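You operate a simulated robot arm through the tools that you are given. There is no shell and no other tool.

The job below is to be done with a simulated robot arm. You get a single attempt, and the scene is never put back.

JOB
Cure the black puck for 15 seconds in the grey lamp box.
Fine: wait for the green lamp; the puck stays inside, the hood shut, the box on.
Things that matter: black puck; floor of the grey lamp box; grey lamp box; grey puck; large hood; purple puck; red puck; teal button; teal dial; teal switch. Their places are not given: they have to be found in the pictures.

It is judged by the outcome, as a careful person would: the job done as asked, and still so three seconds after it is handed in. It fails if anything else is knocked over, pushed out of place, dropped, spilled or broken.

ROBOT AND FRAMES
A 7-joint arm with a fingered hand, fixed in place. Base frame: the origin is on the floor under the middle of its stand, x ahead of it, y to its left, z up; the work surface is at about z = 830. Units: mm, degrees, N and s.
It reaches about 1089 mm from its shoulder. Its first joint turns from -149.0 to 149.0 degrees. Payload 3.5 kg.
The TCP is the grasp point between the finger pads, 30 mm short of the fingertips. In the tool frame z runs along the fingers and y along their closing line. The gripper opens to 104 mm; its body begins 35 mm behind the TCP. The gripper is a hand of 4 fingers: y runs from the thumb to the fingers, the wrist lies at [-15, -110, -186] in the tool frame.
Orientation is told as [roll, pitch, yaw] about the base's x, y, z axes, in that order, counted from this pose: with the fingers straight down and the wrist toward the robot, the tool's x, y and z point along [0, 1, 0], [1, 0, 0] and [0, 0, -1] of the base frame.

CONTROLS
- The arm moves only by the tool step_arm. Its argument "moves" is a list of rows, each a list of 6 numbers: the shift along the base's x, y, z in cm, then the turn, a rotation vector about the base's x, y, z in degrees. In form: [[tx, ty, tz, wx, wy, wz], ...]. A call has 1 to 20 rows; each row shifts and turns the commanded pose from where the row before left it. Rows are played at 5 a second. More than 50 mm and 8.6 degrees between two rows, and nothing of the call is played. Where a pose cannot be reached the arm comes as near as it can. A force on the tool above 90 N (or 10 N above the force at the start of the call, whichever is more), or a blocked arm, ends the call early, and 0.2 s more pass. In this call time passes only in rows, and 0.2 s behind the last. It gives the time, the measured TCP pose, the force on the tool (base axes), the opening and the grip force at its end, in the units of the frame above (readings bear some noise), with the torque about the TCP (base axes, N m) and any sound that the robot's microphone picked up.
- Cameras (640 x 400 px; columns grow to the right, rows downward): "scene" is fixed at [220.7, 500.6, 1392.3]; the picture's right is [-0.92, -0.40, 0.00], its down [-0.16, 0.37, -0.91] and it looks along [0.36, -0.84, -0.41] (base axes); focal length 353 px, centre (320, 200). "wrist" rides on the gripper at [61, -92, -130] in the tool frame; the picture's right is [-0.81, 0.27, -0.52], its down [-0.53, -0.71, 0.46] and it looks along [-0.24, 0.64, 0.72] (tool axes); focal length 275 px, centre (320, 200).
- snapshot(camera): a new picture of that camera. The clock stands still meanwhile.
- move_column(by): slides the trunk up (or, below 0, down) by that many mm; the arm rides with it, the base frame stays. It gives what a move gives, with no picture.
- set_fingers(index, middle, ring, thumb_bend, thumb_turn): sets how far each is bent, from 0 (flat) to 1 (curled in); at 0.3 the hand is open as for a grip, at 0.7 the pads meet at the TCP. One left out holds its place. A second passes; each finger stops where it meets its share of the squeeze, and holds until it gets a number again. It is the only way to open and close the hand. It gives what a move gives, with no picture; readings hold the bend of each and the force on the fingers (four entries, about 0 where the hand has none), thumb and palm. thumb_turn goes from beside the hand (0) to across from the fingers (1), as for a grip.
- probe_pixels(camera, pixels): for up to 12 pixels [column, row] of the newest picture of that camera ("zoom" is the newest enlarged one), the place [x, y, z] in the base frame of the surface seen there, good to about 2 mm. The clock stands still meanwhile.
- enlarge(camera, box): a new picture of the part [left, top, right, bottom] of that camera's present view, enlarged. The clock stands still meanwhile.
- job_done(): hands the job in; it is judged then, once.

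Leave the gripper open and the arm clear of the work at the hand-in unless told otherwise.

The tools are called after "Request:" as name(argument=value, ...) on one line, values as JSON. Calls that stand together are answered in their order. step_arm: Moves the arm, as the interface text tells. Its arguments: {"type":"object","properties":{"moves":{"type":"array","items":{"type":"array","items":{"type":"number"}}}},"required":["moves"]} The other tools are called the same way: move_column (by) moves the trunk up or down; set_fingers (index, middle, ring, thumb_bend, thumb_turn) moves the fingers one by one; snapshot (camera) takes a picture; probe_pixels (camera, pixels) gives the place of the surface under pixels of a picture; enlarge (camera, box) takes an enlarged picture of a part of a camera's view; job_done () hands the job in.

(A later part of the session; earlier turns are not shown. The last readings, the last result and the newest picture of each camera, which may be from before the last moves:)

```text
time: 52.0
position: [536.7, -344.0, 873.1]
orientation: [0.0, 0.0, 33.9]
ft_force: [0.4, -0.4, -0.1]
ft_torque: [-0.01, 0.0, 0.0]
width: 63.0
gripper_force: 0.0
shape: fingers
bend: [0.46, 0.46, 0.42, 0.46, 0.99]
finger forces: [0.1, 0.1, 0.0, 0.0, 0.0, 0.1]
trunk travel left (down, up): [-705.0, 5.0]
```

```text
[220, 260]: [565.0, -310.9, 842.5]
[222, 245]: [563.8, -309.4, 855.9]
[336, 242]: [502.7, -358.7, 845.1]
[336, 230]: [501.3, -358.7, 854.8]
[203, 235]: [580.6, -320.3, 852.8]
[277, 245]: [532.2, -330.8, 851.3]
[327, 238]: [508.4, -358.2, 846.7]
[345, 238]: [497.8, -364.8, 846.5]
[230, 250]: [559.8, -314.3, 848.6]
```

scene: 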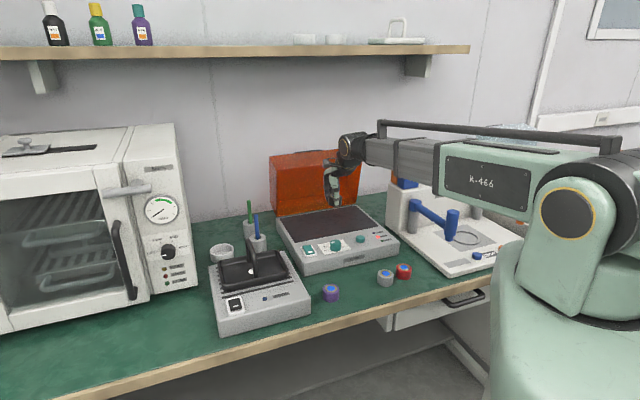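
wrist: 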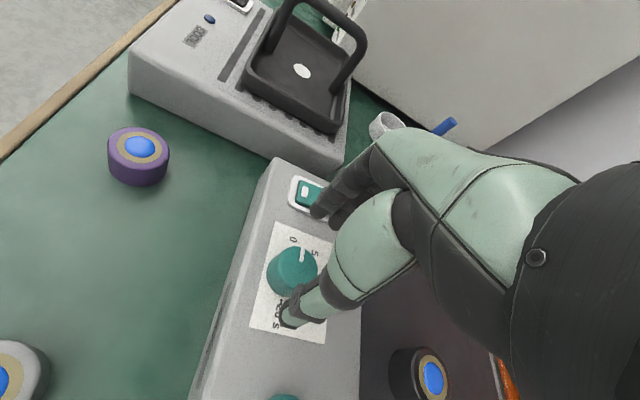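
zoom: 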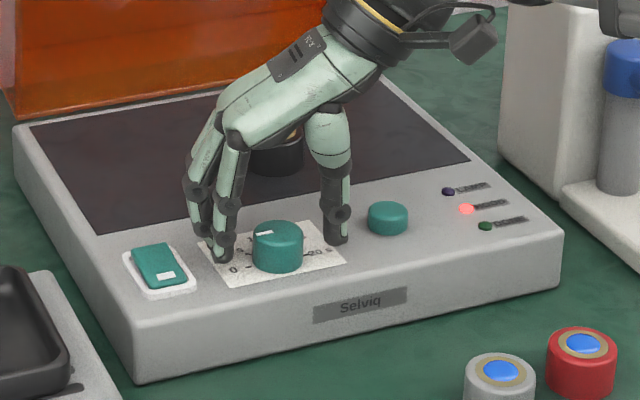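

The knob lies centred between the thumb (tx≈-3) and the index/middle fingers. I'll close on it.

Request:
set_fingers(index=0.68, middle=0.68, thumb_bend=0.68)

Request:
enlarge(camera="wrist", box=[240, 160, 400, 340])

Request:
enlarge(camera="scene", box=[290, 190, 400, 280])

```text
time: 53.0
position: [537.6, -344.6, 872.3]
orientation: [0.0, 0.1, 33.9]
ft_force: [2.7, 0.6, -1.1]
ft_torque: [0.06, -0.1, 0.02]
width: 27.1
gripper_force: 8.6
shape: fingers
bend: [0.61, 0.62, 0.42, 0.6, 1.0]
finger forces: [4.7, 5.6, 0.1, 0.0, 7.6, 0.0]
trunk travel left (down, up): [-705.0, 5.0]
```

```text
2.22 times, centred on (320, 250) of wrist
```

zoom: 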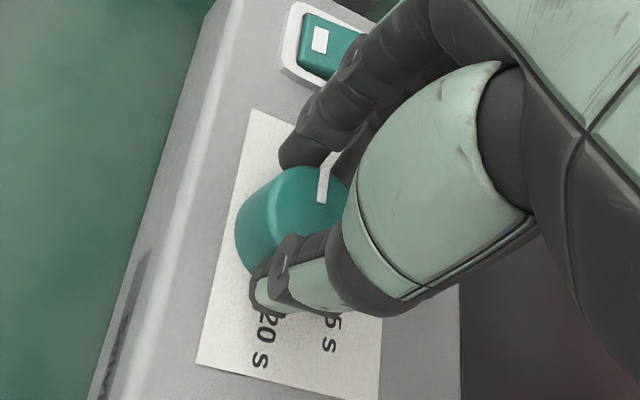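

```text
4.44 times, centred on (345, 235) of scene
```

zoom: 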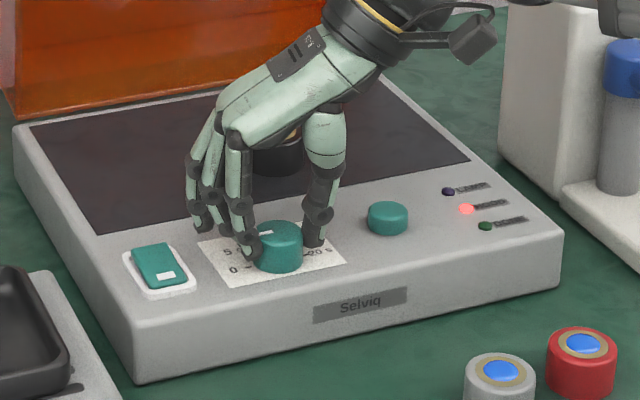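

The grip on the knob is good (about 8 N, both sides). I'll turn 30° clockwise about the knob axis first and check that it follows.

Request:
step_arm(moves=[[0.04, 0.02, 0, 0, 0, -7.5], [0.04, 0.015, 0, 0, 0, -7.5], [0.04, 0.01, 0, 0, 0, -7.5], [0.04, 0.01, 0, 0, 0, -7.5]])

Request:
enlarge(camera="scene", box=[300, 210, 370, 270])

Request:
enlarge(camera="wrist", box=[240, 160, 400, 340])

```text
time: 54.0
position: [538.8, -344.1, 873.0]
orientation: [0.0, 0.1, 3.8]
ft_force: [2.8, 0.3, 1.7]
ft_torque: [-0.01, -0.11, 0.02]
width: 27.0
gripper_force: 9.5
shape: fingers
bend: [0.61, 0.62, 0.42, 0.6, 1.0]
finger forces: [4.9, 6.0, 0.0, 0.0, 8.0, 0.1]
trunk travel left (down, up): [-705.0, 5.0]
```

```text
6.67 times, centred on (335, 240) of scene
```

zoom: 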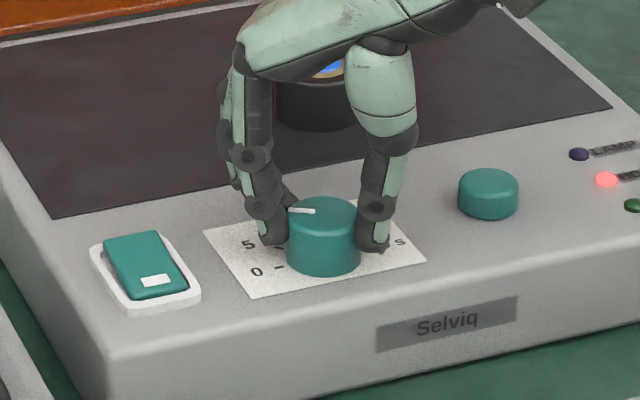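

```text
2.22 times, centred on (320, 250) of wrist
```

zoom: 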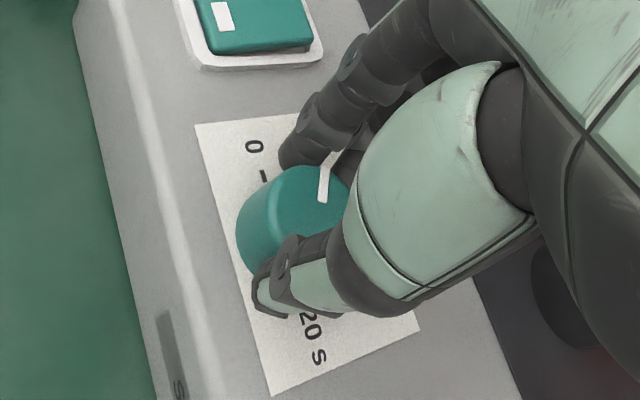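

The knob follows the hand exactly. I'll turn another 60° and check again.

Request:
step_arm(moves=[[0.04, -0.008, 0, 0, 0, -7.5], [0.04, -0.008, 0, 0, 0, -7.5], [0.04, -0.008, 0, 0, 0, -7.5], [0.04, -0.008, 0, 0, 0, -7.5], [0.031, -0.027, 0, 0, 0, -7.5], [0.031, -0.027, 0, 0, 0, -7.5], [0.031, -0.027, 0, 0, 0, -7.5], [0.031, -0.027, 0, 0, 0, -7.5]])

Request:
enlarge(camera="scene", box=[300, 210, 370, 270])

Request:
enlarge(camera="wrist", box=[240, 160, 400, 340])

```text
time: 55.8
position: [541.4, -345.1, 872.8]
orientation: [0.0, 0.0, -56.1]
ft_force: [1.0, -5.4, 0.2]
ft_torque: [-0.16, -0.07, 0.04]
width: 26.6
gripper_force: 9.4
shape: fingers
bend: [0.61, 0.62, 0.42, 0.6, 1.0]
finger forces: [5.3, 7.1, 0.0, 0.1, 6.9, 0.0]
trunk travel left (down, up): [-705.0, 5.0]
```

```text
6.67 times, centred on (335, 240) of scene
```

zoom: 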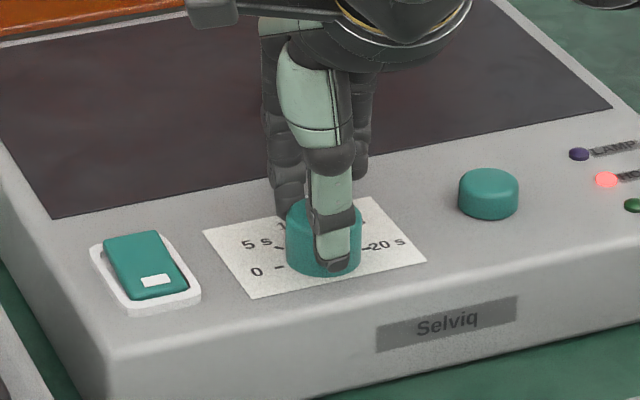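

```text
2.22 times, centred on (320, 250) of wrist
```

zoom: 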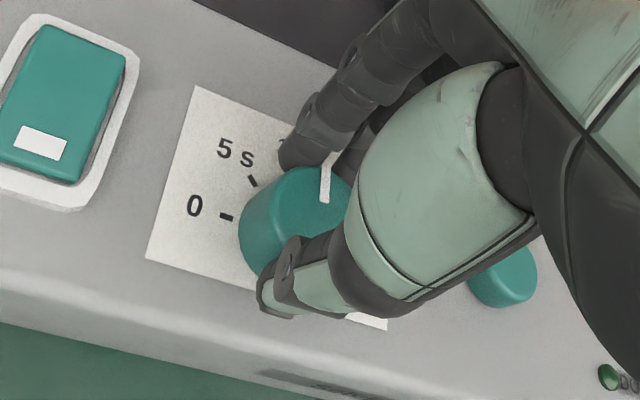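

It's turned 90°, which is 10 s. I'll turn the remaining 45°.

Request:
step_arm(moves=[[0.0135, -0.039, 0, 0, 0, -7.5], [0.0135, -0.039, 0, 0, 0, -7.5], [0.0135, -0.039, 0, 0, 0, -7.5], [0.0135, -0.039, 0, 0, 0, -7.5], [0, -0.04, 0, 0, 0, -7.5], [0, -0.04, 0, 0, 0, -7.5]])

Request:
enlarge(camera="scene", box=[300, 210, 370, 270])

Request:
enlarge(camera="wrist", box=[240, 160, 400, 340])

```text
time: 57.2
position: [543.1, -349.6, 873.5]
orientation: [0.0, 0.1, -101.2]
ft_force: [-3.4, -3.8, 1.9]
ft_torque: [-0.15, 0.07, 0.04]
width: 26.6
gripper_force: 9.6
shape: fingers
bend: [0.61, 0.62, 0.42, 0.61, 1.0]
finger forces: [5.3, 7.0, 0.1, 0.0, 7.6, 0.0]
trunk travel left (down, up): [-705.0, 5.0]
```

```text
6.67 times, centred on (335, 240) of scene
```

zoom: 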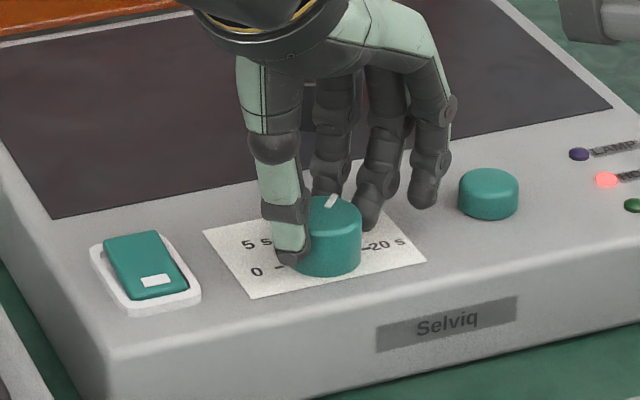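

```text
2.22 times, centred on (320, 250) of wrist
```

zoom: 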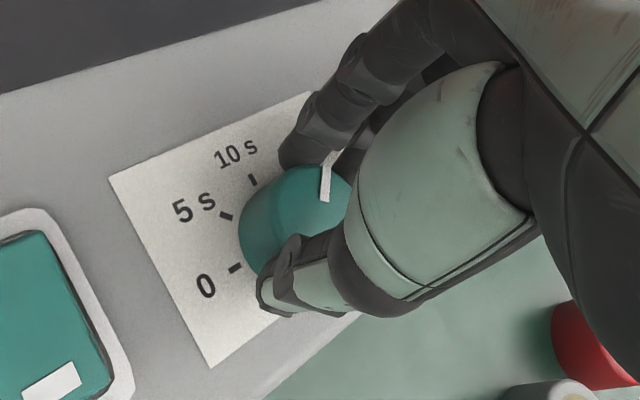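

The pointer should now be at 15. I'll probe the visible ticks (0, 5, 10) and the pointer in this zoom to check the scale geometry precisely.

Request:
probe_pixels(camera="zoom", pixels=[[236, 268], [226, 217], [253, 180], [326, 167], [323, 198], [321, 200], [328, 170], [205, 287], [195, 208], [237, 155]])

```text
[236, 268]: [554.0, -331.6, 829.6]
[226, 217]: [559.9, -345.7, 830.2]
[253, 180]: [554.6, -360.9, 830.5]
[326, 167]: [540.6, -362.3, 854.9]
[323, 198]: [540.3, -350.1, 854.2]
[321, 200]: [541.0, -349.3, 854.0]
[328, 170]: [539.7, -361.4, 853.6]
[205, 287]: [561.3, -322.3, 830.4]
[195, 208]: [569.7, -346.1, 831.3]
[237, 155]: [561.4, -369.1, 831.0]
```

By hand rotation the knob has turned 135.2° with no visible slip. I'll release it, rise, and look at the pointer against the 15 mark.

Request:
set_fingers(index=0.45, middle=0.45, thumb_bend=0.45)

Request:
step_arm(moves=[[0, 0, 0.5, 0, 0, 0], [0, 0, 1.5, 0, 0, 0], [0, 0, 2.0, 0, 0, 0], [0, 0, 2.5, 0, 0, 0], [0, 0, 2.5, 0, 0, 0]])

Request:
snapshot(camera="wrist")

Request:
enlarge(camera="scene", box=[300, 210, 370, 270])

```text
time: 58.2
position: [542.9, -348.6, 872.8]
orientation: [0.0, 0.0, -101.1]
ft_force: [0.8, 0.0, 0.1]
ft_torque: [-0.03, 0.03, -0.01]
width: 64.4
gripper_force: 0.1
shape: fingers
bend: [0.45, 0.45, 0.42, 0.45, 0.99]
finger forces: [0.0, 0.0, 0.1, 0.0, 0.1, 0.0]
trunk travel left (down, up): [-705.0, 5.0]
```

```text
time: 59.4
position: [542.9, -347.8, 962.7]
orientation: [0.0, 0.2, -100.9]
ft_force: [0.9, -0.4, -0.7]
ft_torque: [0.0, 0.0, -0.01]
width: 64.4
gripper_force: 0.0
shape: fingers
bend: [0.45, 0.45, 0.42, 0.45, 0.99]
finger forces: [0.1, 0.0, 0.1, 0.1, 0.1, 0.0]
trunk travel left (down, up): [-705.0, 5.0]
```

```text
taken
```

wrist: 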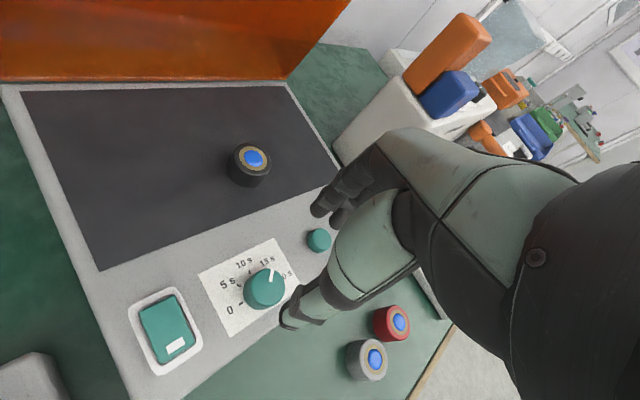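

```text
6.67 times, centred on (335, 240) of scene
```

zoom: 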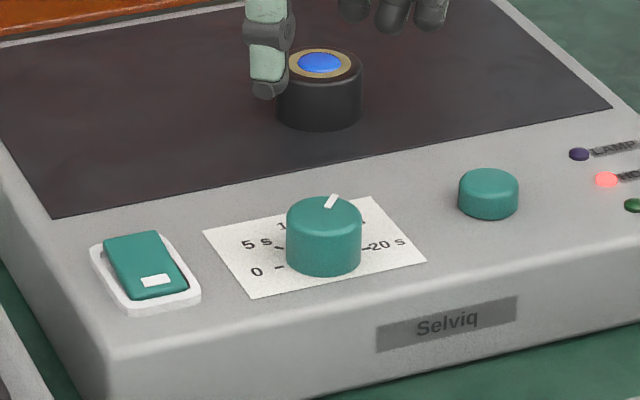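

I'll enlarge the dial in the wrist view and probe the pointer against the marks.

Request:
enlarge(camera="wrist", box=[195, 230, 315, 340])

```text
3.64 times, centred on (255, 285) of wrist
```

zoom: 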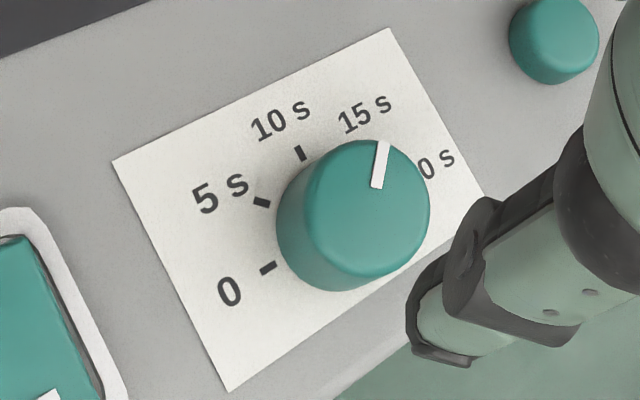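

Request:
probe_pixels(camera="zoom", pixels=[[383, 145], [377, 185], [380, 165], [305, 190], [427, 205], [365, 143], [365, 272], [268, 267], [262, 202], [300, 152], [315, 165], [420, 235]])

```text
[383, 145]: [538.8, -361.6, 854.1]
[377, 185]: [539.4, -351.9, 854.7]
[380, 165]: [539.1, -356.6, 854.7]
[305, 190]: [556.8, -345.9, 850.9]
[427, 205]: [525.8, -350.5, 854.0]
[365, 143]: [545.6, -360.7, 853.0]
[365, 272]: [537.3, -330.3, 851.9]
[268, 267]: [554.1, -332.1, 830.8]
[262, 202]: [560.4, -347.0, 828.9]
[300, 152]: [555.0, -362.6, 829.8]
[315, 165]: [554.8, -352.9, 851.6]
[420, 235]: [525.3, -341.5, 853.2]
```

The probes are too coarse to settle the last few degrees (estimates range 41–48°, with 45° wanted). I'll move the camera closer to the dial, turning back to yaw -45°, for a sharper view.

Request:
step_arm(moves=[[-0.786, -0.757, -0.3, 0, 0, 8], [-0.786, -0.757, -0.5, 0, 0, 8], [-0.786, -0.757, -0.7, 0, 0, 8], [-0.786, -0.757, -0.8, 0, 0, 8], [-0.786, -0.757, -0.8, 0, 0, 8], [-0.786, -0.757, -0.8, 0, 0, 8], [-0.786, -0.757, -0.8, 0, 0, 8]])

Request:
snapshot(camera="wrist")

```text
time: 61.0
position: [486.3, -402.5, 917.1]
orientation: [0.1, 0.0, -44.9]
ft_force: [-0.3, 0.3, 0.7]
ft_torque: [0.0, 0.01, 0.03]
width: 64.3
gripper_force: 0.1
shape: fingers
bend: [0.45, 0.45, 0.42, 0.45, 0.99]
finger forces: [0.1, 0.0, 0.0, 0.0, 0.0, 0.1]
trunk travel left (down, up): [-705.0, 5.0]
```

```text
taken
```

wrist: 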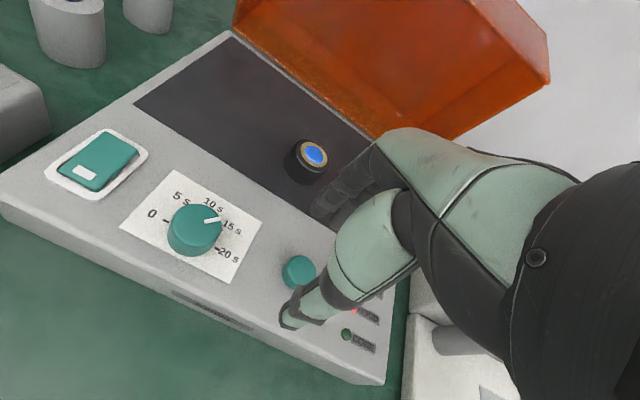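

Request:
enlarge(camera="wrist", box=[150, 180, 250, 270])

```text
4.44 times, centred on (200, 225) of wrist
```

zoom: 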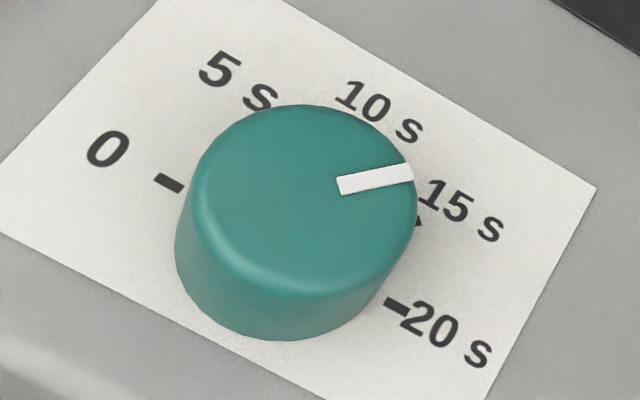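

Close-up geometry puts the pointer about 2° short of the 15 mark, roughly 14.8 s. I'd rather have it right on the mark, so I'll go back over the knob at yaw -45° and make a small correction.

Request:
step_arm(moves=[[1.82, 1.93, 0.3, 0, 0, 0], [1.82, 1.93, 0.3, 0, 0, 0], [1.82, 1.93, 0.3, 0, 0, 0], [0, 0, -1.5, 0, 0, 0], [0, 0, -1.0, 0, 0, 0]])

Request:
enlarge(camera="wrist", box=[220, 160, 400, 360])

Request:
enlarge(camera="scene", box=[290, 190, 400, 280])

```text
time: 62.2
position: [542.5, -343.1, 899.6]
orientation: [0.0, 0.0, -45.0]
ft_force: [0.0, -0.5, -0.9]
ft_torque: [-0.03, 0.0, -0.02]
width: 64.2
gripper_force: 0.1
shape: fingers
bend: [0.45, 0.45, 0.42, 0.45, 0.99]
finger forces: [0.0, 0.1, 0.0, 0.1, 0.0, 0.0]
trunk travel left (down, up): [-705.0, 5.0]
```

```text
2.00 times, centred on (310, 260) of wrist
```

zoom: 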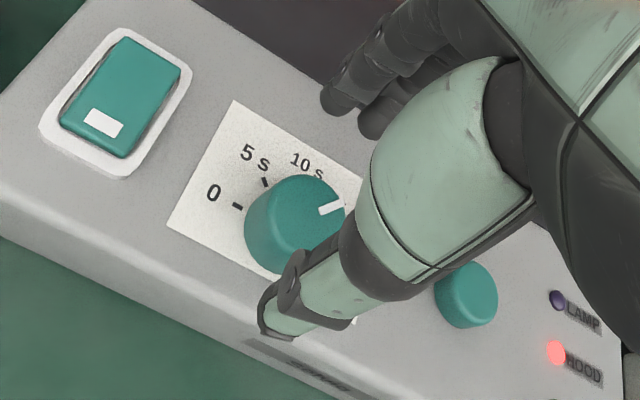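

```text
4.44 times, centred on (345, 235) of scene
```

zoom: 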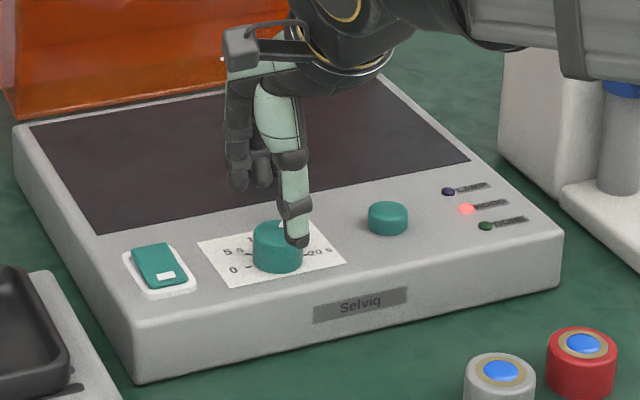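

I'll lower the last 27 mm around the knob with a tiny recentring.

Request:
step_arm(moves=[[-0.08, -0.07, -1.0, 0, 0, 0], [0, 0, -1.0, 0, 0, 0], [0, 0, -0.7, 0, 0, 0]])

Request:
enlarge(camera="wrist", box=[240, 160, 400, 340])

```text
time: 63.0
position: [541.0, -343.4, 872.9]
orientation: [0.0, 0.1, -44.9]
ft_force: [-0.7, 0.4, 0.8]
ft_torque: [-0.02, 0.01, -0.04]
width: 64.3
gripper_force: 0.0
shape: fingers
bend: [0.45, 0.45, 0.42, 0.45, 0.99]
finger forces: [0.0, 0.1, 0.0, 0.1, 0.0, 0.0]
trunk travel left (down, up): [-705.0, 5.0]
```

```text
2.22 times, centred on (320, 250) of wrist
```

zoom: 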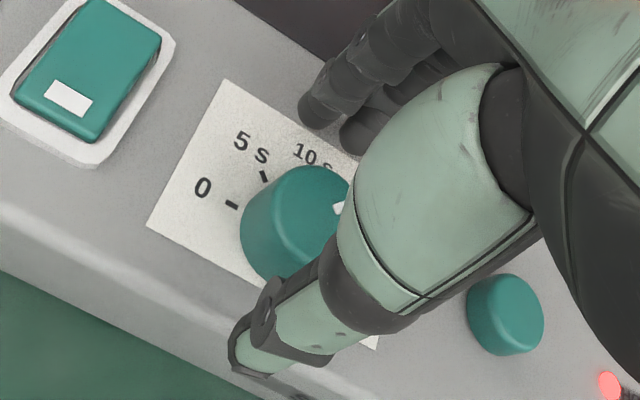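

The knob is between the fingers. I'll grip it again.

Request:
set_fingers(index=0.68, middle=0.68, thumb_bend=0.68)

Request:
step_arm(moves=[[0, 0, 0, 0, 0, -1.1], [0.01, -0.01, 0, 0, 0, -1.2]])

Request:
set_fingers(index=0.45, middle=0.45, thumb_bend=0.45)

Request:
step_arm(moves=[[0, 0, 1.0, 0, 0, 0], [0, 0, 2.0, 0, 0, 0], [0, 0, 1.5, 0, 0, 0], [-1.8, -1.9, 0, 0, 0, 0], [-1.8, -1.9, 0, 0, 0, 0], [-1.8, -1.9, 0, 0, 0, 0]])

Request:
enlarge(camera="wrist", box=[150, 180, 250, 270])

```text
time: 64.0
position: [542.2, -343.1, 874.0]
orientation: [-0.1, 0.1, -45.1]
ft_force: [3.9, -4.1, 1.8]
ft_torque: [-0.14, -0.11, 0.01]
width: 25.8
gripper_force: 9.0
shape: fingers
bend: [0.61, 0.61, 0.42, 0.61, 1.0]
finger forces: [4.9, 7.2, 0.1, 0.0, 6.7, 0.0]
trunk travel left (down, up): [-705.0, 5.0]
```

```text
time: 64.6
position: [541.3, -344.2, 873.1]
orientation: [0.0, 0.1, -47.3]
ft_force: [6.2, -3.9, 3.5]
ft_torque: [-0.13, -0.09, 0.02]
width: 25.6
gripper_force: 9.7
shape: fingers
bend: [0.61, 0.61, 0.42, 0.61, 1.0]
finger forces: [5.4, 7.3, 0.0, 0.0, 6.9, 0.1]
trunk travel left (down, up): [-705.0, 5.0]
```

```text
time: 65.6
position: [541.2, -344.4, 872.4]
orientation: [0.0, 0.1, -47.4]
ft_force: [0.0, 0.4, 0.2]
ft_torque: [0.01, -0.02, 0.01]
width: 64.2
gripper_force: 0.1
shape: fingers
bend: [0.45, 0.45, 0.42, 0.45, 0.99]
finger forces: [0.0, 0.0, 0.0, 0.1, 0.0, 0.1]
trunk travel left (down, up): [-705.0, 5.0]
```

```text
time: 67.0
position: [486.3, -399.8, 917.4]
orientation: [0.0, 0.1, -47.3]
ft_force: [-0.5, 0.3, 0.4]
ft_torque: [0.0, -0.05, 0.03]
width: 64.2
gripper_force: 0.1
shape: fingers
bend: [0.45, 0.45, 0.42, 0.45, 0.99]
finger forces: [0.1, 0.0, 0.1, 0.0, 0.1, 0.1]
trunk travel left (down, up): [-705.0, 5.0]
```

```text
4.44 times, centred on (200, 225) of wrist
```

zoom: 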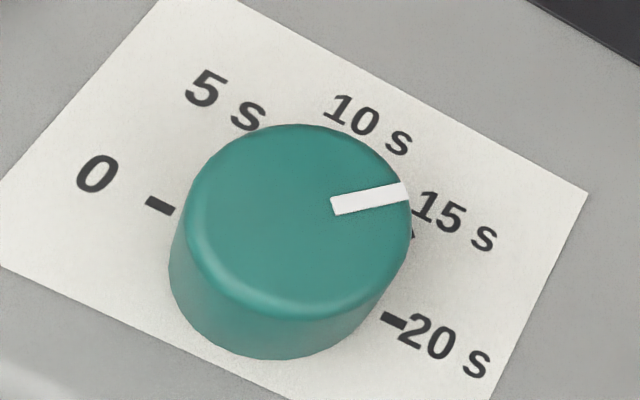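

The pointer now reads within about 1° of the 15 mark. Next I'll close the hood by going back to the handle the way I left it. I'll rise to z≈1090, straighten to yaw -45°, and move above the handle with fingers at 0.3 and thumb at 0.45.

Request:
step_arm(moves=[[0, 0, 3.5, 0, 0, 1.15], [0, 0, 3.5, 0, 0, 1.15], [0, 0, 3.5, 0, 0, 0], [0, 0, 3.5, 0, 0, 0], [0, 0, 3.3, 0, 0, 0], [3.2, -2.7, 0, 0, 0, 0], [3.2, -2.7, 0, 0, 0, 0], [3.2, -2.7, 0, 0, 0, 0], [3.2, -2.7, 0, 0, 0, 0], [3.2, -2.7, 0, 0, 0, 0], [3.2, -2.7, 0, 0, 0, 0], [3.2, -2.7, 0, 0, 0, 0], [3.2, -2.7, 0, 0, 0, 0], [3.1, -2.5, 0, 0, 0, 0]])

Request:
set_fingers(index=0.3, middle=0.3, ring=0.3, thumb_bend=0.45)

Request:
snapshot(camera="wrist")

Request:
snapshot(camera="scene")

```text
time: 70.0
position: [775.3, -642.4, 1090.6]
orientation: [0.1, 0.0, -45.0]
ft_force: [-0.8, -1.3, -0.9]
ft_torque: [-0.02, -0.04, 0.01]
width: 64.5
gripper_force: 0.2
shape: fingers
bend: [0.45, 0.45, 0.42, 0.45, 0.99]
finger forces: [0.0, 0.0, 0.0, 0.1, 0.0, 0.0]
trunk travel left (down, up): [-705.0, 5.0]
```

```text
time: 71.0
position: [774.3, -642.2, 1090.7]
orientation: [0.0, 0.1, -45.0]
ft_force: [0.4, -0.6, -0.9]
ft_torque: [0.01, -0.03, -0.06]
width: 83.6
gripper_force: 0.0
shape: fingers
bend: [0.3, 0.3, 0.3, 0.45, 0.99]
finger forces: [0.1, 0.0, 0.1, 0.0, 0.0, 0.0]
trunk travel left (down, up): [-705.0, 5.0]
```

```text
taken
```

wrist: 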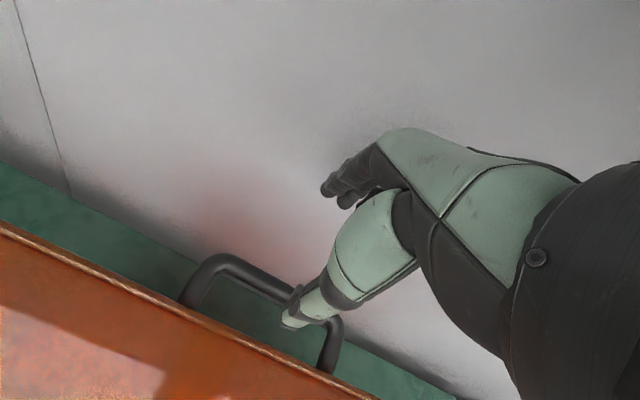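

```text
taken
```

scene: 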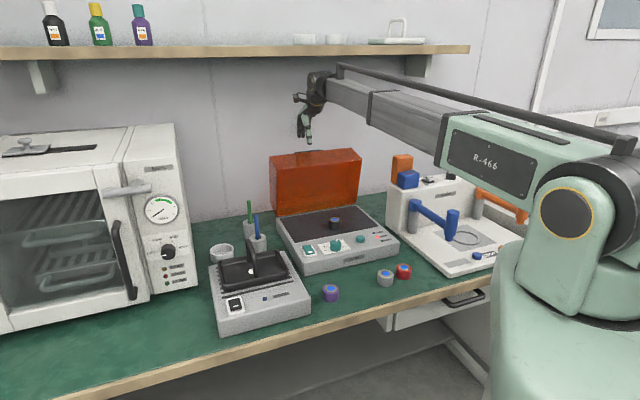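

This view matches the one on leaving the handle. I'll go down 55 mm to z≈1036 and check that the thumb enters the gap between bar and lid.

Request:
step_arm(moves=[[0.1, -0.05, -1.5, 0, 0, 0], [0, 0, -1.5, 0, 0, 0], [0, 0, -1.0, 0, 0, 0], [0, 0, -0.8, 0, 0, 0], [0, 0, -0.7, 0, 0, 0]])

Request:
enlarge(camera="wrist", box=[200, 100, 460, 370])

```text
time: 72.2
position: [773.9, -642.8, 1035.6]
orientation: [0.0, 0.0, -45.0]
ft_force: [-0.1, -0.1, 0.3]
ft_torque: [0.0, 0.01, 0.02]
width: 84.0
gripper_force: 0.1
shape: fingers
bend: [0.3, 0.3, 0.3, 0.45, 0.99]
finger forces: [0.0, 0.1, 0.1, 0.0, 0.0, 0.0]
trunk travel left (down, up): [-705.0, 5.0]
```

```text
1.48 times, centred on (330, 235) of wrist
```

zoom: 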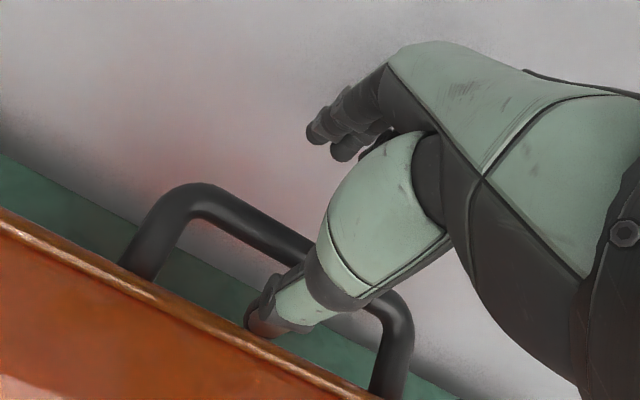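

The thumb is in the gap without contact. I'll go down another 25 mm in small rows.

Request:
step_arm(moves=[[0, 0, -0.5, 0, 0, 0], [0, 0, -0.5, 0, 0, 0], [0.05, -0.05, -0.5, 0, 0, 0], [0.05, -0.05, -0.5, 0, 0, 0], [0, 0, -0.4, 0, 0, 0]])

Request:
enlarge(camera="wrist", box=[200, 100, 460, 370])

```text
time: 73.4
position: [776.6, -642.9, 1011.6]
orientation: [0.0, 0.0, -45.0]
ft_force: [0.5, -0.2, 0.5]
ft_torque: [0.01, -0.05, -0.02]
width: 82.5
gripper_force: 0.5
shape: fingers
bend: [0.3, 0.3, 0.3, 0.46, 0.99]
finger forces: [0.1, 0.0, 0.0, 0.1, 1.3, 0.0]
trunk travel left (down, up): [-705.0, 5.0]
```

```text
1.48 times, centred on (330, 235) of wrist
```

zoom: 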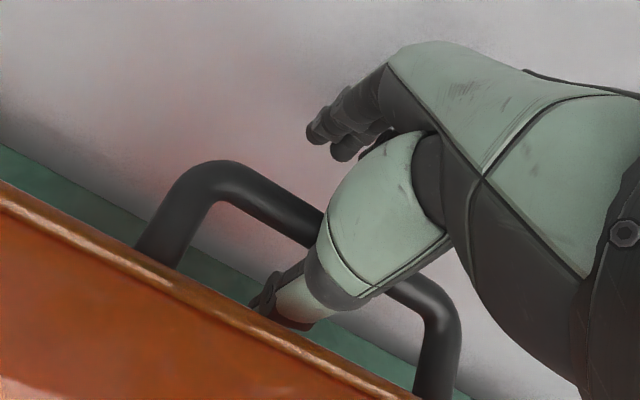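

Only 1.3 N touches the thumb. Now I'll curl the three fingers around the back of the bar and close the thumb slightly.

Request:
set_fingers(index=0.74, middle=0.74, ring=0.74, thumb_bend=0.53)

Request:
enlarge(camera="wrist", box=[200, 100, 460, 370])

```text
time: 74.4
position: [777.3, -643.5, 1011.4]
orientation: [0.0, 0.1, -45.0]
ft_force: [-0.2, -0.2, -0.5]
ft_torque: [0.0, 0.03, -0.01]
width: 14.8
gripper_force: 0.0
shape: fingers
bend: [0.74, 0.74, 0.74, 0.53, 1.0]
finger forces: [0.0, 0.0, 0.0, 0.1, 0.0, 0.0]
trunk travel left (down, up): [-705.0, 5.0]
```

```text
1.48 times, centred on (330, 235) of wrist
```

zoom: 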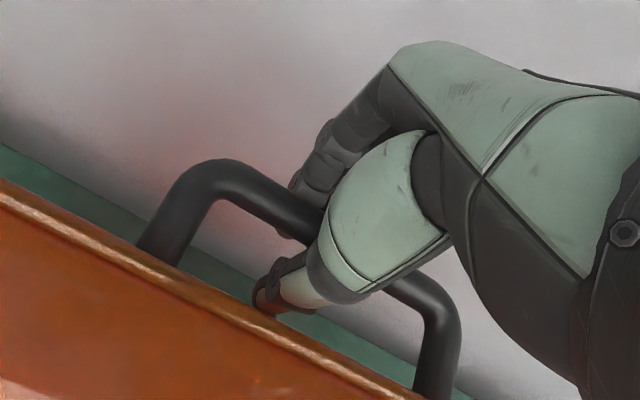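

There's no contact and the fingers are curled behind and under the bar. I'll shift 6 mm toward the lid and close the thumb further.

Request:
step_arm(moves=[[-0.4, 0.4, 0, 0, 0, 0]])

Request:
set_fingers(thumb_bend=0.62)

Request:
step_arm(moves=[[-0.35, 0.35, 0, 0, 0, 0]])

Request:
set_fingers(thumb_bend=0.72)

Request:
enlarge(camera="wrist", box=[200, 100, 460, 370])

```text
time: 74.8
position: [771.9, -638.8, 1011.5]
orientation: [0.0, 0.1, -45.1]
ft_force: [-0.7, 0.2, 0.0]
ft_torque: [0.0, 0.01, -0.02]
width: 14.9
gripper_force: 0.0
shape: fingers
bend: [0.74, 0.74, 0.74, 0.53, 1.0]
finger forces: [0.0, 0.1, 0.1, 0.0, 0.0, 0.0]
trunk travel left (down, up): [-705.0, 5.0]
```

```text
time: 75.8
position: [772.7, -639.4, 1012.9]
orientation: [0.0, 0.1, -45.0]
ft_force: [0.3, 0.4, 0.0]
ft_torque: [-0.01, 0.01, 0.0]
width: 4.1
gripper_force: 0.1
shape: fingers
bend: [0.74, 0.74, 0.74, 0.62, 1.0]
finger forces: [0.0, 0.0, 0.0, 0.0, 0.2, 0.0]
trunk travel left (down, up): [-705.0, 5.0]
```

```text
time: 76.2
position: [768.3, -635.5, 1012.8]
orientation: [0.0, 0.2, -45.0]
ft_force: [-0.1, -0.2, 0.6]
ft_torque: [0.03, -0.01, 0.0]
width: 3.8
gripper_force: 0.0
shape: fingers
bend: [0.74, 0.74, 0.74, 0.62, 1.0]
finger forces: [0.0, 0.0, 0.0, 0.0, 0.0, 0.1]
trunk travel left (down, up): [-705.0, 5.0]
```

```text
time: 77.2
position: [768.2, -635.6, 1011.4]
orientation: [0.0, 0.1, -44.9]
ft_force: [0.0, -0.9, 0.1]
ft_torque: [-0.01, 0.0, 0.01]
width: 0.0
gripper_force: 0.1
shape: fingers
bend: [0.74, 0.74, 0.74, 0.69, 1.0]
finger forces: [0.0, 0.0, 0.0, 0.1, 0.2, 0.0]
trunk travel left (down, up): [-705.0, 5.0]
```

```text
1.48 times, centred on (330, 235) of wrist
```

zoom: 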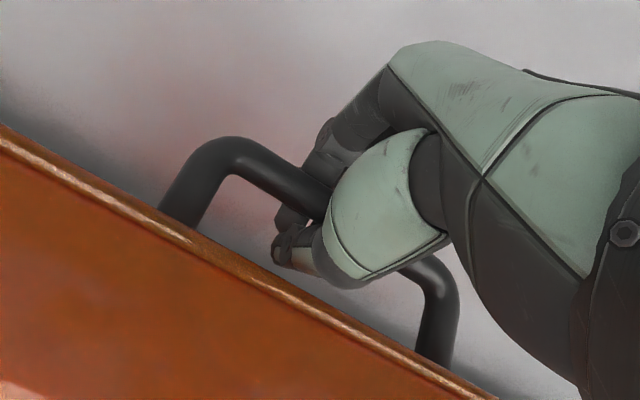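

The bar is caged. I'll trace the opening path backward, starting with the first ~10°.

Request:
step_arm(moves=[[-0.58, 0.62, 0.46, 0, 0, 0], [-0.58, 0.62, 0.46, 0, 0, 0], [-0.6, 0.62, 0.42, 0, 0, 0], [-0.6, 0.62, 0.4, 0, 0, 0]])

Request:
enlarge(camera="scene", box=[260, 90, 420, 240])

```text
time: 78.2
position: [744.9, -611.2, 1030.4]
orientation: [0.0, 0.1, -45.0]
ft_force: [-0.3, -1.7, -1.1]
ft_torque: [0.02, 0.03, 0.01]
width: 0.0
gripper_force: 0.9
shape: fingers
bend: [0.74, 0.74, 0.74, 0.69, 1.0]
finger forces: [1.9, 0.0, 0.1, 0.0, 0.0, 0.0]
trunk travel left (down, up): [-705.0, 5.0]
```

```text
2.67 times, centred on (340, 165) of scene
```

zoom: 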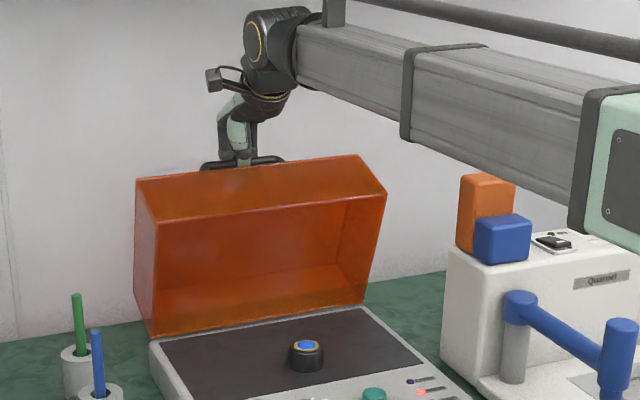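

The lid follows with only about 2 N on the index finger. I'll continue back to about 50°.

Request:
step_arm(moves=[[-0.61, 0.63, 0.3, 0, 0, 0], [-0.61, 0.63, 0.28, 0, 0, 0], [-0.61, 0.62, 0.26, 0, 0, 0], [-0.61, 0.62, 0.22, 0, 0, 0], [-0.636, 0.62, 0.175, 0, 0, 0], [-0.636, 0.62, 0.15, 0, 0, 0], [-0.643, 0.62, 0.1, 0, 0, 0], [-0.643, 0.62, 0.08, 0, 0, 0], [-0.647, 0.62, 0.02, 0, 0, 0], [-0.647, 0.62, 0.02, 0, 0, 0]])

Request:
enlarge(camera="scene", box=[260, 90, 420, 240])

```text
time: 80.4
position: [681.1, -548.0, 1045.3]
orientation: [0.0, 0.1, -44.8]
ft_force: [0.6, -0.2, -3.5]
ft_torque: [0.03, 0.02, -0.04]
width: 0.2
gripper_force: 1.3
shape: fingers
bend: [0.74, 0.74, 0.74, 0.69, 1.0]
finger forces: [1.4, 0.0, 0.8, 0.1, 0.0, 0.1]
trunk travel left (down, up): [-705.0, 5.0]
```

```text
2.67 times, centred on (340, 165) of scene
```

zoom: 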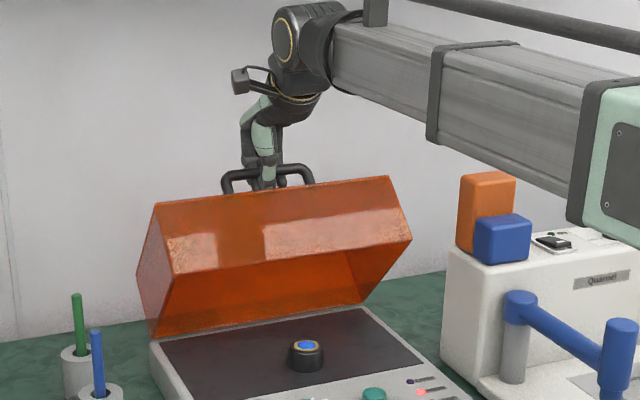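

The lid is at about 50° and supported at 3–4 N. I'll continue down to about 30°.

Request:
step_arm(moves=[[-0.647, 0.647, -0.04, 0, 0, 0], [-0.647, 0.647, -0.05, 0, 0, 0], [-0.64, 0.64, -0.12, 0, 0, 0], [-0.64, 0.64, -0.14, 0, 0, 0], [-0.629, 0.629, -0.2, 0, 0, 0], [-0.629, 0.629, -0.22, 0, 0, 0], [-0.612, 0.612, -0.28, 0, 0, 0], [-0.612, 0.612, -0.3, 0, 0, 0]])

Request:
enlarge(camera="scene", box=[260, 120, 420, 260])

```text
time: 82.2
position: [633.1, -499.6, 1031.6]
orientation: [0.0, 0.2, -44.9]
ft_force: [2.8, -2.0, -7.4]
ft_torque: [0.12, -0.05, 0.01]
width: 0.0
gripper_force: 3.9
shape: fingers
bend: [0.74, 0.74, 0.73, 0.69, 1.0]
finger forces: [3.2, 0.1, 4.2, 0.0, 0.0, 0.0]
trunk travel left (down, up): [-705.0, 5.0]
```

```text
2.86 times, centred on (340, 190) of scene
```

zoom: 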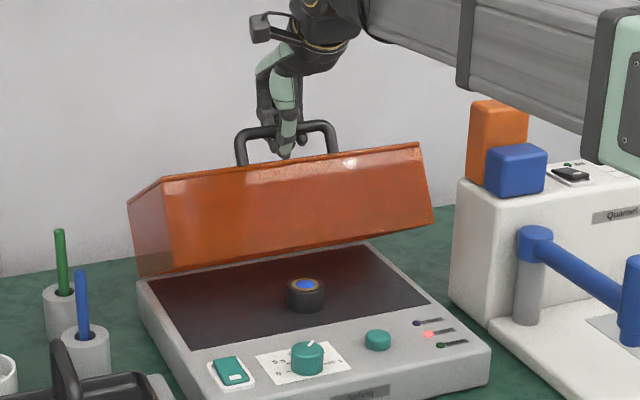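

The lid is at about 30° and well supported. I'll continue to about 10°.

Request:
step_arm(moves=[[-0.6, 0.6, -0.37, 0, 0, 0], [-0.6, 0.6, -0.37, 0, 0, 0], [-0.58, 0.58, -0.445, 0, 0, 0], [-0.58, 0.58, -0.445, 0, 0, 0], [-0.547, 0.547, -0.51, 0, 0, 0], [-0.547, 0.547, -0.51, 0, 0, 0], [-0.515, 0.515, -0.575, 0, 0, 0], [-0.515, 0.515, -0.575, 0, 0, 0]])

Request:
enlarge(camera="scene", box=[260, 140, 420, 280])

```text
time: 84.0
position: [587.6, -454.1, 991.5]
orientation: [0.0, 0.0, -45.0]
ft_force: [7.9, -3.4, -7.9]
ft_torque: [0.08, -0.12, 0.06]
width: 0.0
gripper_force: 4.2
shape: fingers
bend: [0.74, 0.74, 0.73, 0.7, 1.0]
finger forces: [2.1, 1.6, 5.4, 0.0, 0.1, 0.0]
trunk travel left (down, up): [-705.0, 5.0]
```

```text
2.86 times, centred on (340, 210) of scene
```

zoom: 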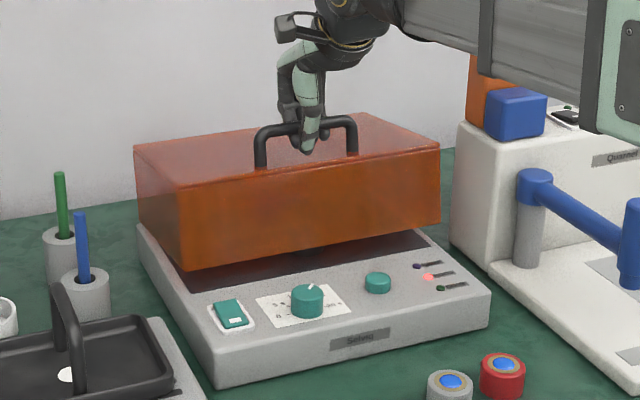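

The lid is at about 10°. I'll lower it the rest of the way.

Request:
step_arm(moves=[[-0.467, 0.467, -0.58, 0, 0, 0], [-0.467, 0.467, -0.6, 0, 0, 0], [-0.44, 0.44, -0.6, 0, 0, 0], [-0.42, 0.42, -0.6, 0, 0, 0]])

Request:
enlarge(camera="scene", box=[260, 140, 420, 280])

```text
time: 85.0
position: [570.1, -436.9, 970.0]
orientation: [0.0, 0.1, -44.9]
ft_force: [8.8, -10.6, -6.2]
ft_torque: [0.02, -0.13, 0.15]
width: 0.0
gripper_force: 8.1
shape: fingers
bend: [0.73, 0.73, 0.73, 0.71, 1.0]
finger forces: [7.2, 2.4, 6.2, 0.1, 0.0, 0.0]
trunk travel left (down, up): [-705.0, 5.0]
```

```text
2.86 times, centred on (340, 210) of scene
```

zoom: 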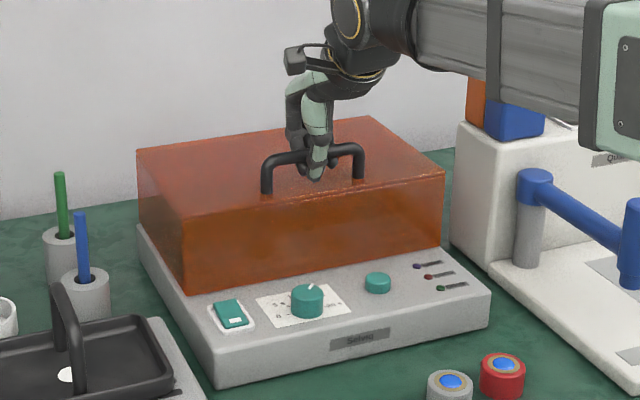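

The hood is shut and the HOOD lamp is off. I'll ease the hand 2 mm back and down to relax it, then open the hand.

Request:
step_arm(moves=[[0.15, -0.15, -0.15, 0, 0, 0]])

Request:
set_fingers(index=0.3, middle=0.3, ring=0.3, thumb_bend=0.3)

Request:
enlarge(camera="scene", box=[260, 140, 420, 280])

```text
time: 85.4
position: [570.8, -437.6, 967.2]
orientation: [0.1, 0.0, -45.1]
ft_force: [7.4, -6.5, -1.5]
ft_torque: [-0.01, -0.05, 0.07]
width: 0.0
gripper_force: 4.1
shape: fingers
bend: [0.74, 0.74, 0.73, 0.71, 1.0]
finger forces: [2.9, 1.2, 3.6, 0.0, 0.0, 0.0]
trunk travel left (down, up): [-705.0, 5.0]
```

```text
time: 86.4
position: [570.5, -436.1, 967.8]
orientation: [0.0, 0.1, -45.0]
ft_force: [0.3, 0.0, 0.3]
ft_torque: [-0.01, 0.0, 0.0]
width: 102.7
gripper_force: 0.0
shape: fingers
bend: [0.3, 0.3, 0.3, 0.3, 0.98]
finger forces: [0.0, 0.0, 0.0, 0.0, 0.0, 0.0]
trunk travel left (down, up): [-705.0, 5.0]
```

```text
2.86 times, centred on (340, 210) of scene
```

zoom: 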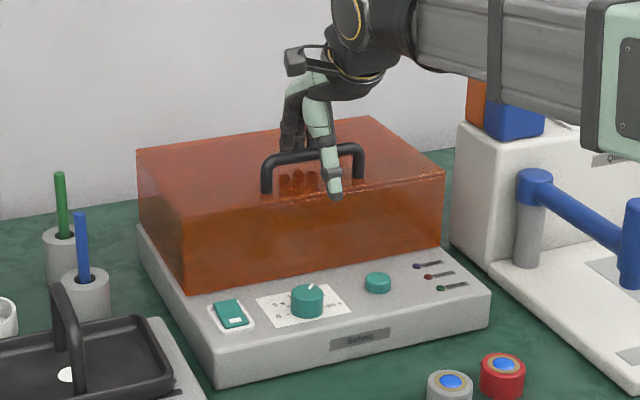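

The hand is open and clear. I'll lift straight up, then move in front of the button while shaping the hand with only the index finger forward (others curled) to press.

Request:
step_arm(moves=[[0, 0, 1.0, 0, 0, 0], [0, 0, 2.0, 0, 0, 0], [0, 0, 2.5, 0, 0, 0], [0, 0, 2.5, 0, 0, 0], [-2.85, 0.95, -1.0, 0, 0, 0], [-2.85, 0.95, -1.5, 0, 0, 0], [-2.85, 0.95, -2.5, 0, 0, 0], [-2.85, 0.95, -2.5, 0, 0, 0]])

Request:
set_fingers(index=0.5, middle=1.0, ring=1.0, thumb_bend=0.3)

Request:
enlarge(camera="scene", box=[300, 150, 420, 260])

Request:
snapshot(camera="wrist")

```text
time: 88.2
position: [455.0, -396.3, 970.6]
orientation: [0.0, 0.1, -45.0]
ft_force: [-0.8, -0.3, -0.2]
ft_torque: [0.01, -0.02, -0.01]
width: 103.0
gripper_force: 0.1
shape: fingers
bend: [0.3, 0.3, 0.3, 0.3, 0.98]
finger forces: [0.0, 0.1, 0.1, 0.0, 0.0, 0.0]
trunk travel left (down, up): [-705.0, 5.0]
```

```text
time: 89.2
position: [456.2, -396.4, 971.9]
orientation: [0.0, 0.1, -45.0]
ft_force: [0.5, -0.1, 0.3]
ft_torque: [0.0, -0.02, 0.02]
width: 77.7
gripper_force: 0.1
shape: fingers
bend: [0.5, 1.0, 1.0, 0.3, 0.98]
finger forces: [0.0, 0.0, 0.0, 0.0, 0.0, 0.0]
trunk travel left (down, up): [-705.0, 5.0]
```

```text
3.64 times, centred on (360, 205) of scene
```

zoom: 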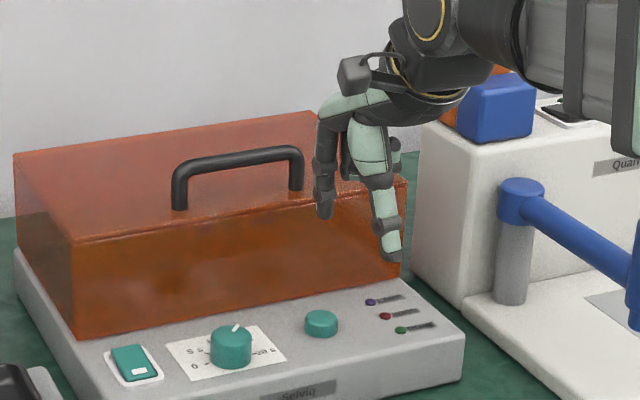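

```text
taken
```

wrist: 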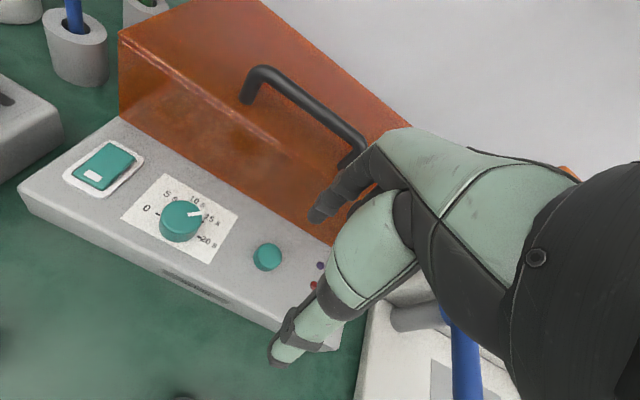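

The index fingertip is at zoom pixel (323,215), and the button at (320,322). I'll probe both and the lamps.

Request:
probe_pixels(camera="zoom", pixels=[[323, 216], [321, 208], [327, 208], [318, 205], [392, 258], [321, 316], [306, 318], [336, 318], [321, 311], [321, 325]])

Request:
probe_pixels(camera="wrist", pixels=[[267, 253], [256, 254], [278, 254], [267, 244], [266, 263], [315, 215], [320, 208], [311, 219]])

Request:
enlarge(camera="wrist", box=[130, 170, 350, 330])

```text
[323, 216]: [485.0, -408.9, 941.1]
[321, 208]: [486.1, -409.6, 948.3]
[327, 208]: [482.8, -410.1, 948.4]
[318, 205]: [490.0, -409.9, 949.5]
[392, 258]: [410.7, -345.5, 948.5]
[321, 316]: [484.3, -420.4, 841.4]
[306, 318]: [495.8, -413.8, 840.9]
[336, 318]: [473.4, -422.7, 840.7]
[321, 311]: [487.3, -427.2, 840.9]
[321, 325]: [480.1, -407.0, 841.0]
```

```text
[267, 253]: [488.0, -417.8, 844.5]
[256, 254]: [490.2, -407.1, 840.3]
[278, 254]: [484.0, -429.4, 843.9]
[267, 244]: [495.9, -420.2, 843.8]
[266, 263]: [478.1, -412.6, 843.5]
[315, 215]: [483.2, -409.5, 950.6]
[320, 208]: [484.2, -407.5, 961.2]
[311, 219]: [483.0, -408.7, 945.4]
```

```text
2.50 times, centred on (240, 250) of wrist
```

zoom: 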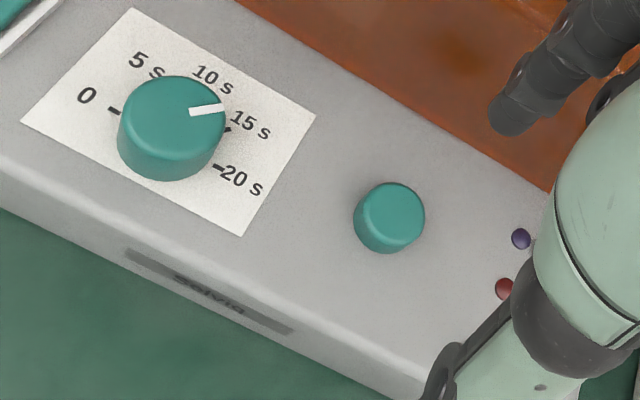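

The index tip is almost exactly over the button (centre about (485.6,-417.5), top z≈843). I'll lower to about 10 mm above it and verify.

Request:
step_arm(moves=[[-0.15, -0.1, -2.2, 0, 0, 0], [0, 0, -2.2, 0, 0, 0], [0, 0, -2.2, 0, 0, 0], [0, 0, -2.0, 0, 0, 0]])

Request:
enlarge(camera="scene", box=[310, 180, 410, 270])

Request:
enlarge(camera="wrist", box=[200, 130, 400, 330])

```text
time: 90.2
position: [454.8, -398.9, 887.3]
orientation: [0.0, 0.0, -45.0]
ft_force: [0.4, -0.4, 0.7]
ft_torque: [-0.04, -0.01, -0.06]
width: 77.8
gripper_force: 0.1
shape: fingers
bend: [0.5, 1.0, 1.0, 0.3, 0.98]
finger forces: [0.1, 0.0, 0.0, 0.1, 0.0, 0.0]
trunk travel left (down, up): [-705.0, 5.0]
```

```text
4.44 times, centred on (360, 225) of scene
```

zoom: 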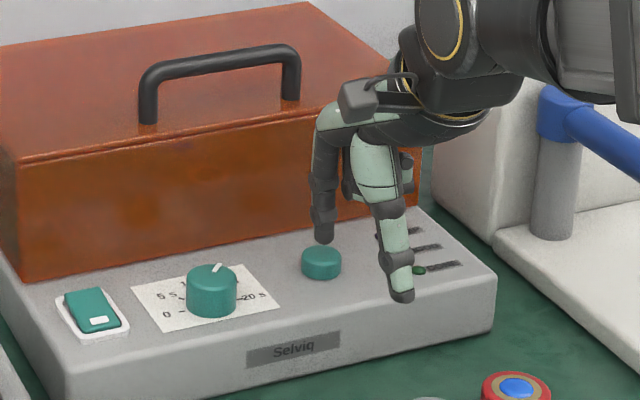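

```text
2.00 times, centred on (300, 230) of wrist
```

zoom: 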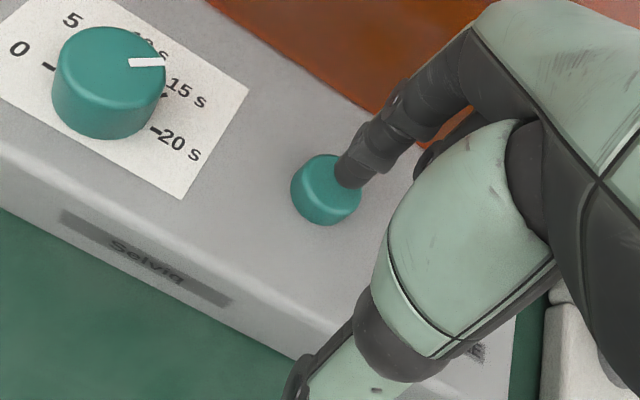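

The tip hangs over the button. I'll probe its current position against the button top.

Request:
probe_pixels(camera="zoom", pixels=[[324, 240], [318, 232], [332, 232], [321, 254], [302, 256], [341, 256], [321, 248]])

Request:
probe_pixels(camera="wrist", pixels=[[322, 216], [326, 222], [318, 208], [310, 235], [297, 225], [325, 205]])

```text
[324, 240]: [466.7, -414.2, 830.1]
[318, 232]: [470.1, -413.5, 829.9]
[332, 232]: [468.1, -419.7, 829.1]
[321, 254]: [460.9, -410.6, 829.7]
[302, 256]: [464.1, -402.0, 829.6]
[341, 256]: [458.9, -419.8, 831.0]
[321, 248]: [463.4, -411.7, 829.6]
```

```text
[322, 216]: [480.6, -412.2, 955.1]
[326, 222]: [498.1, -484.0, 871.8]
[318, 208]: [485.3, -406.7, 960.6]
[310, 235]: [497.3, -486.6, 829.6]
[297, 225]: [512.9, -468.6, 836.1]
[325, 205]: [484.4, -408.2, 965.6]
```

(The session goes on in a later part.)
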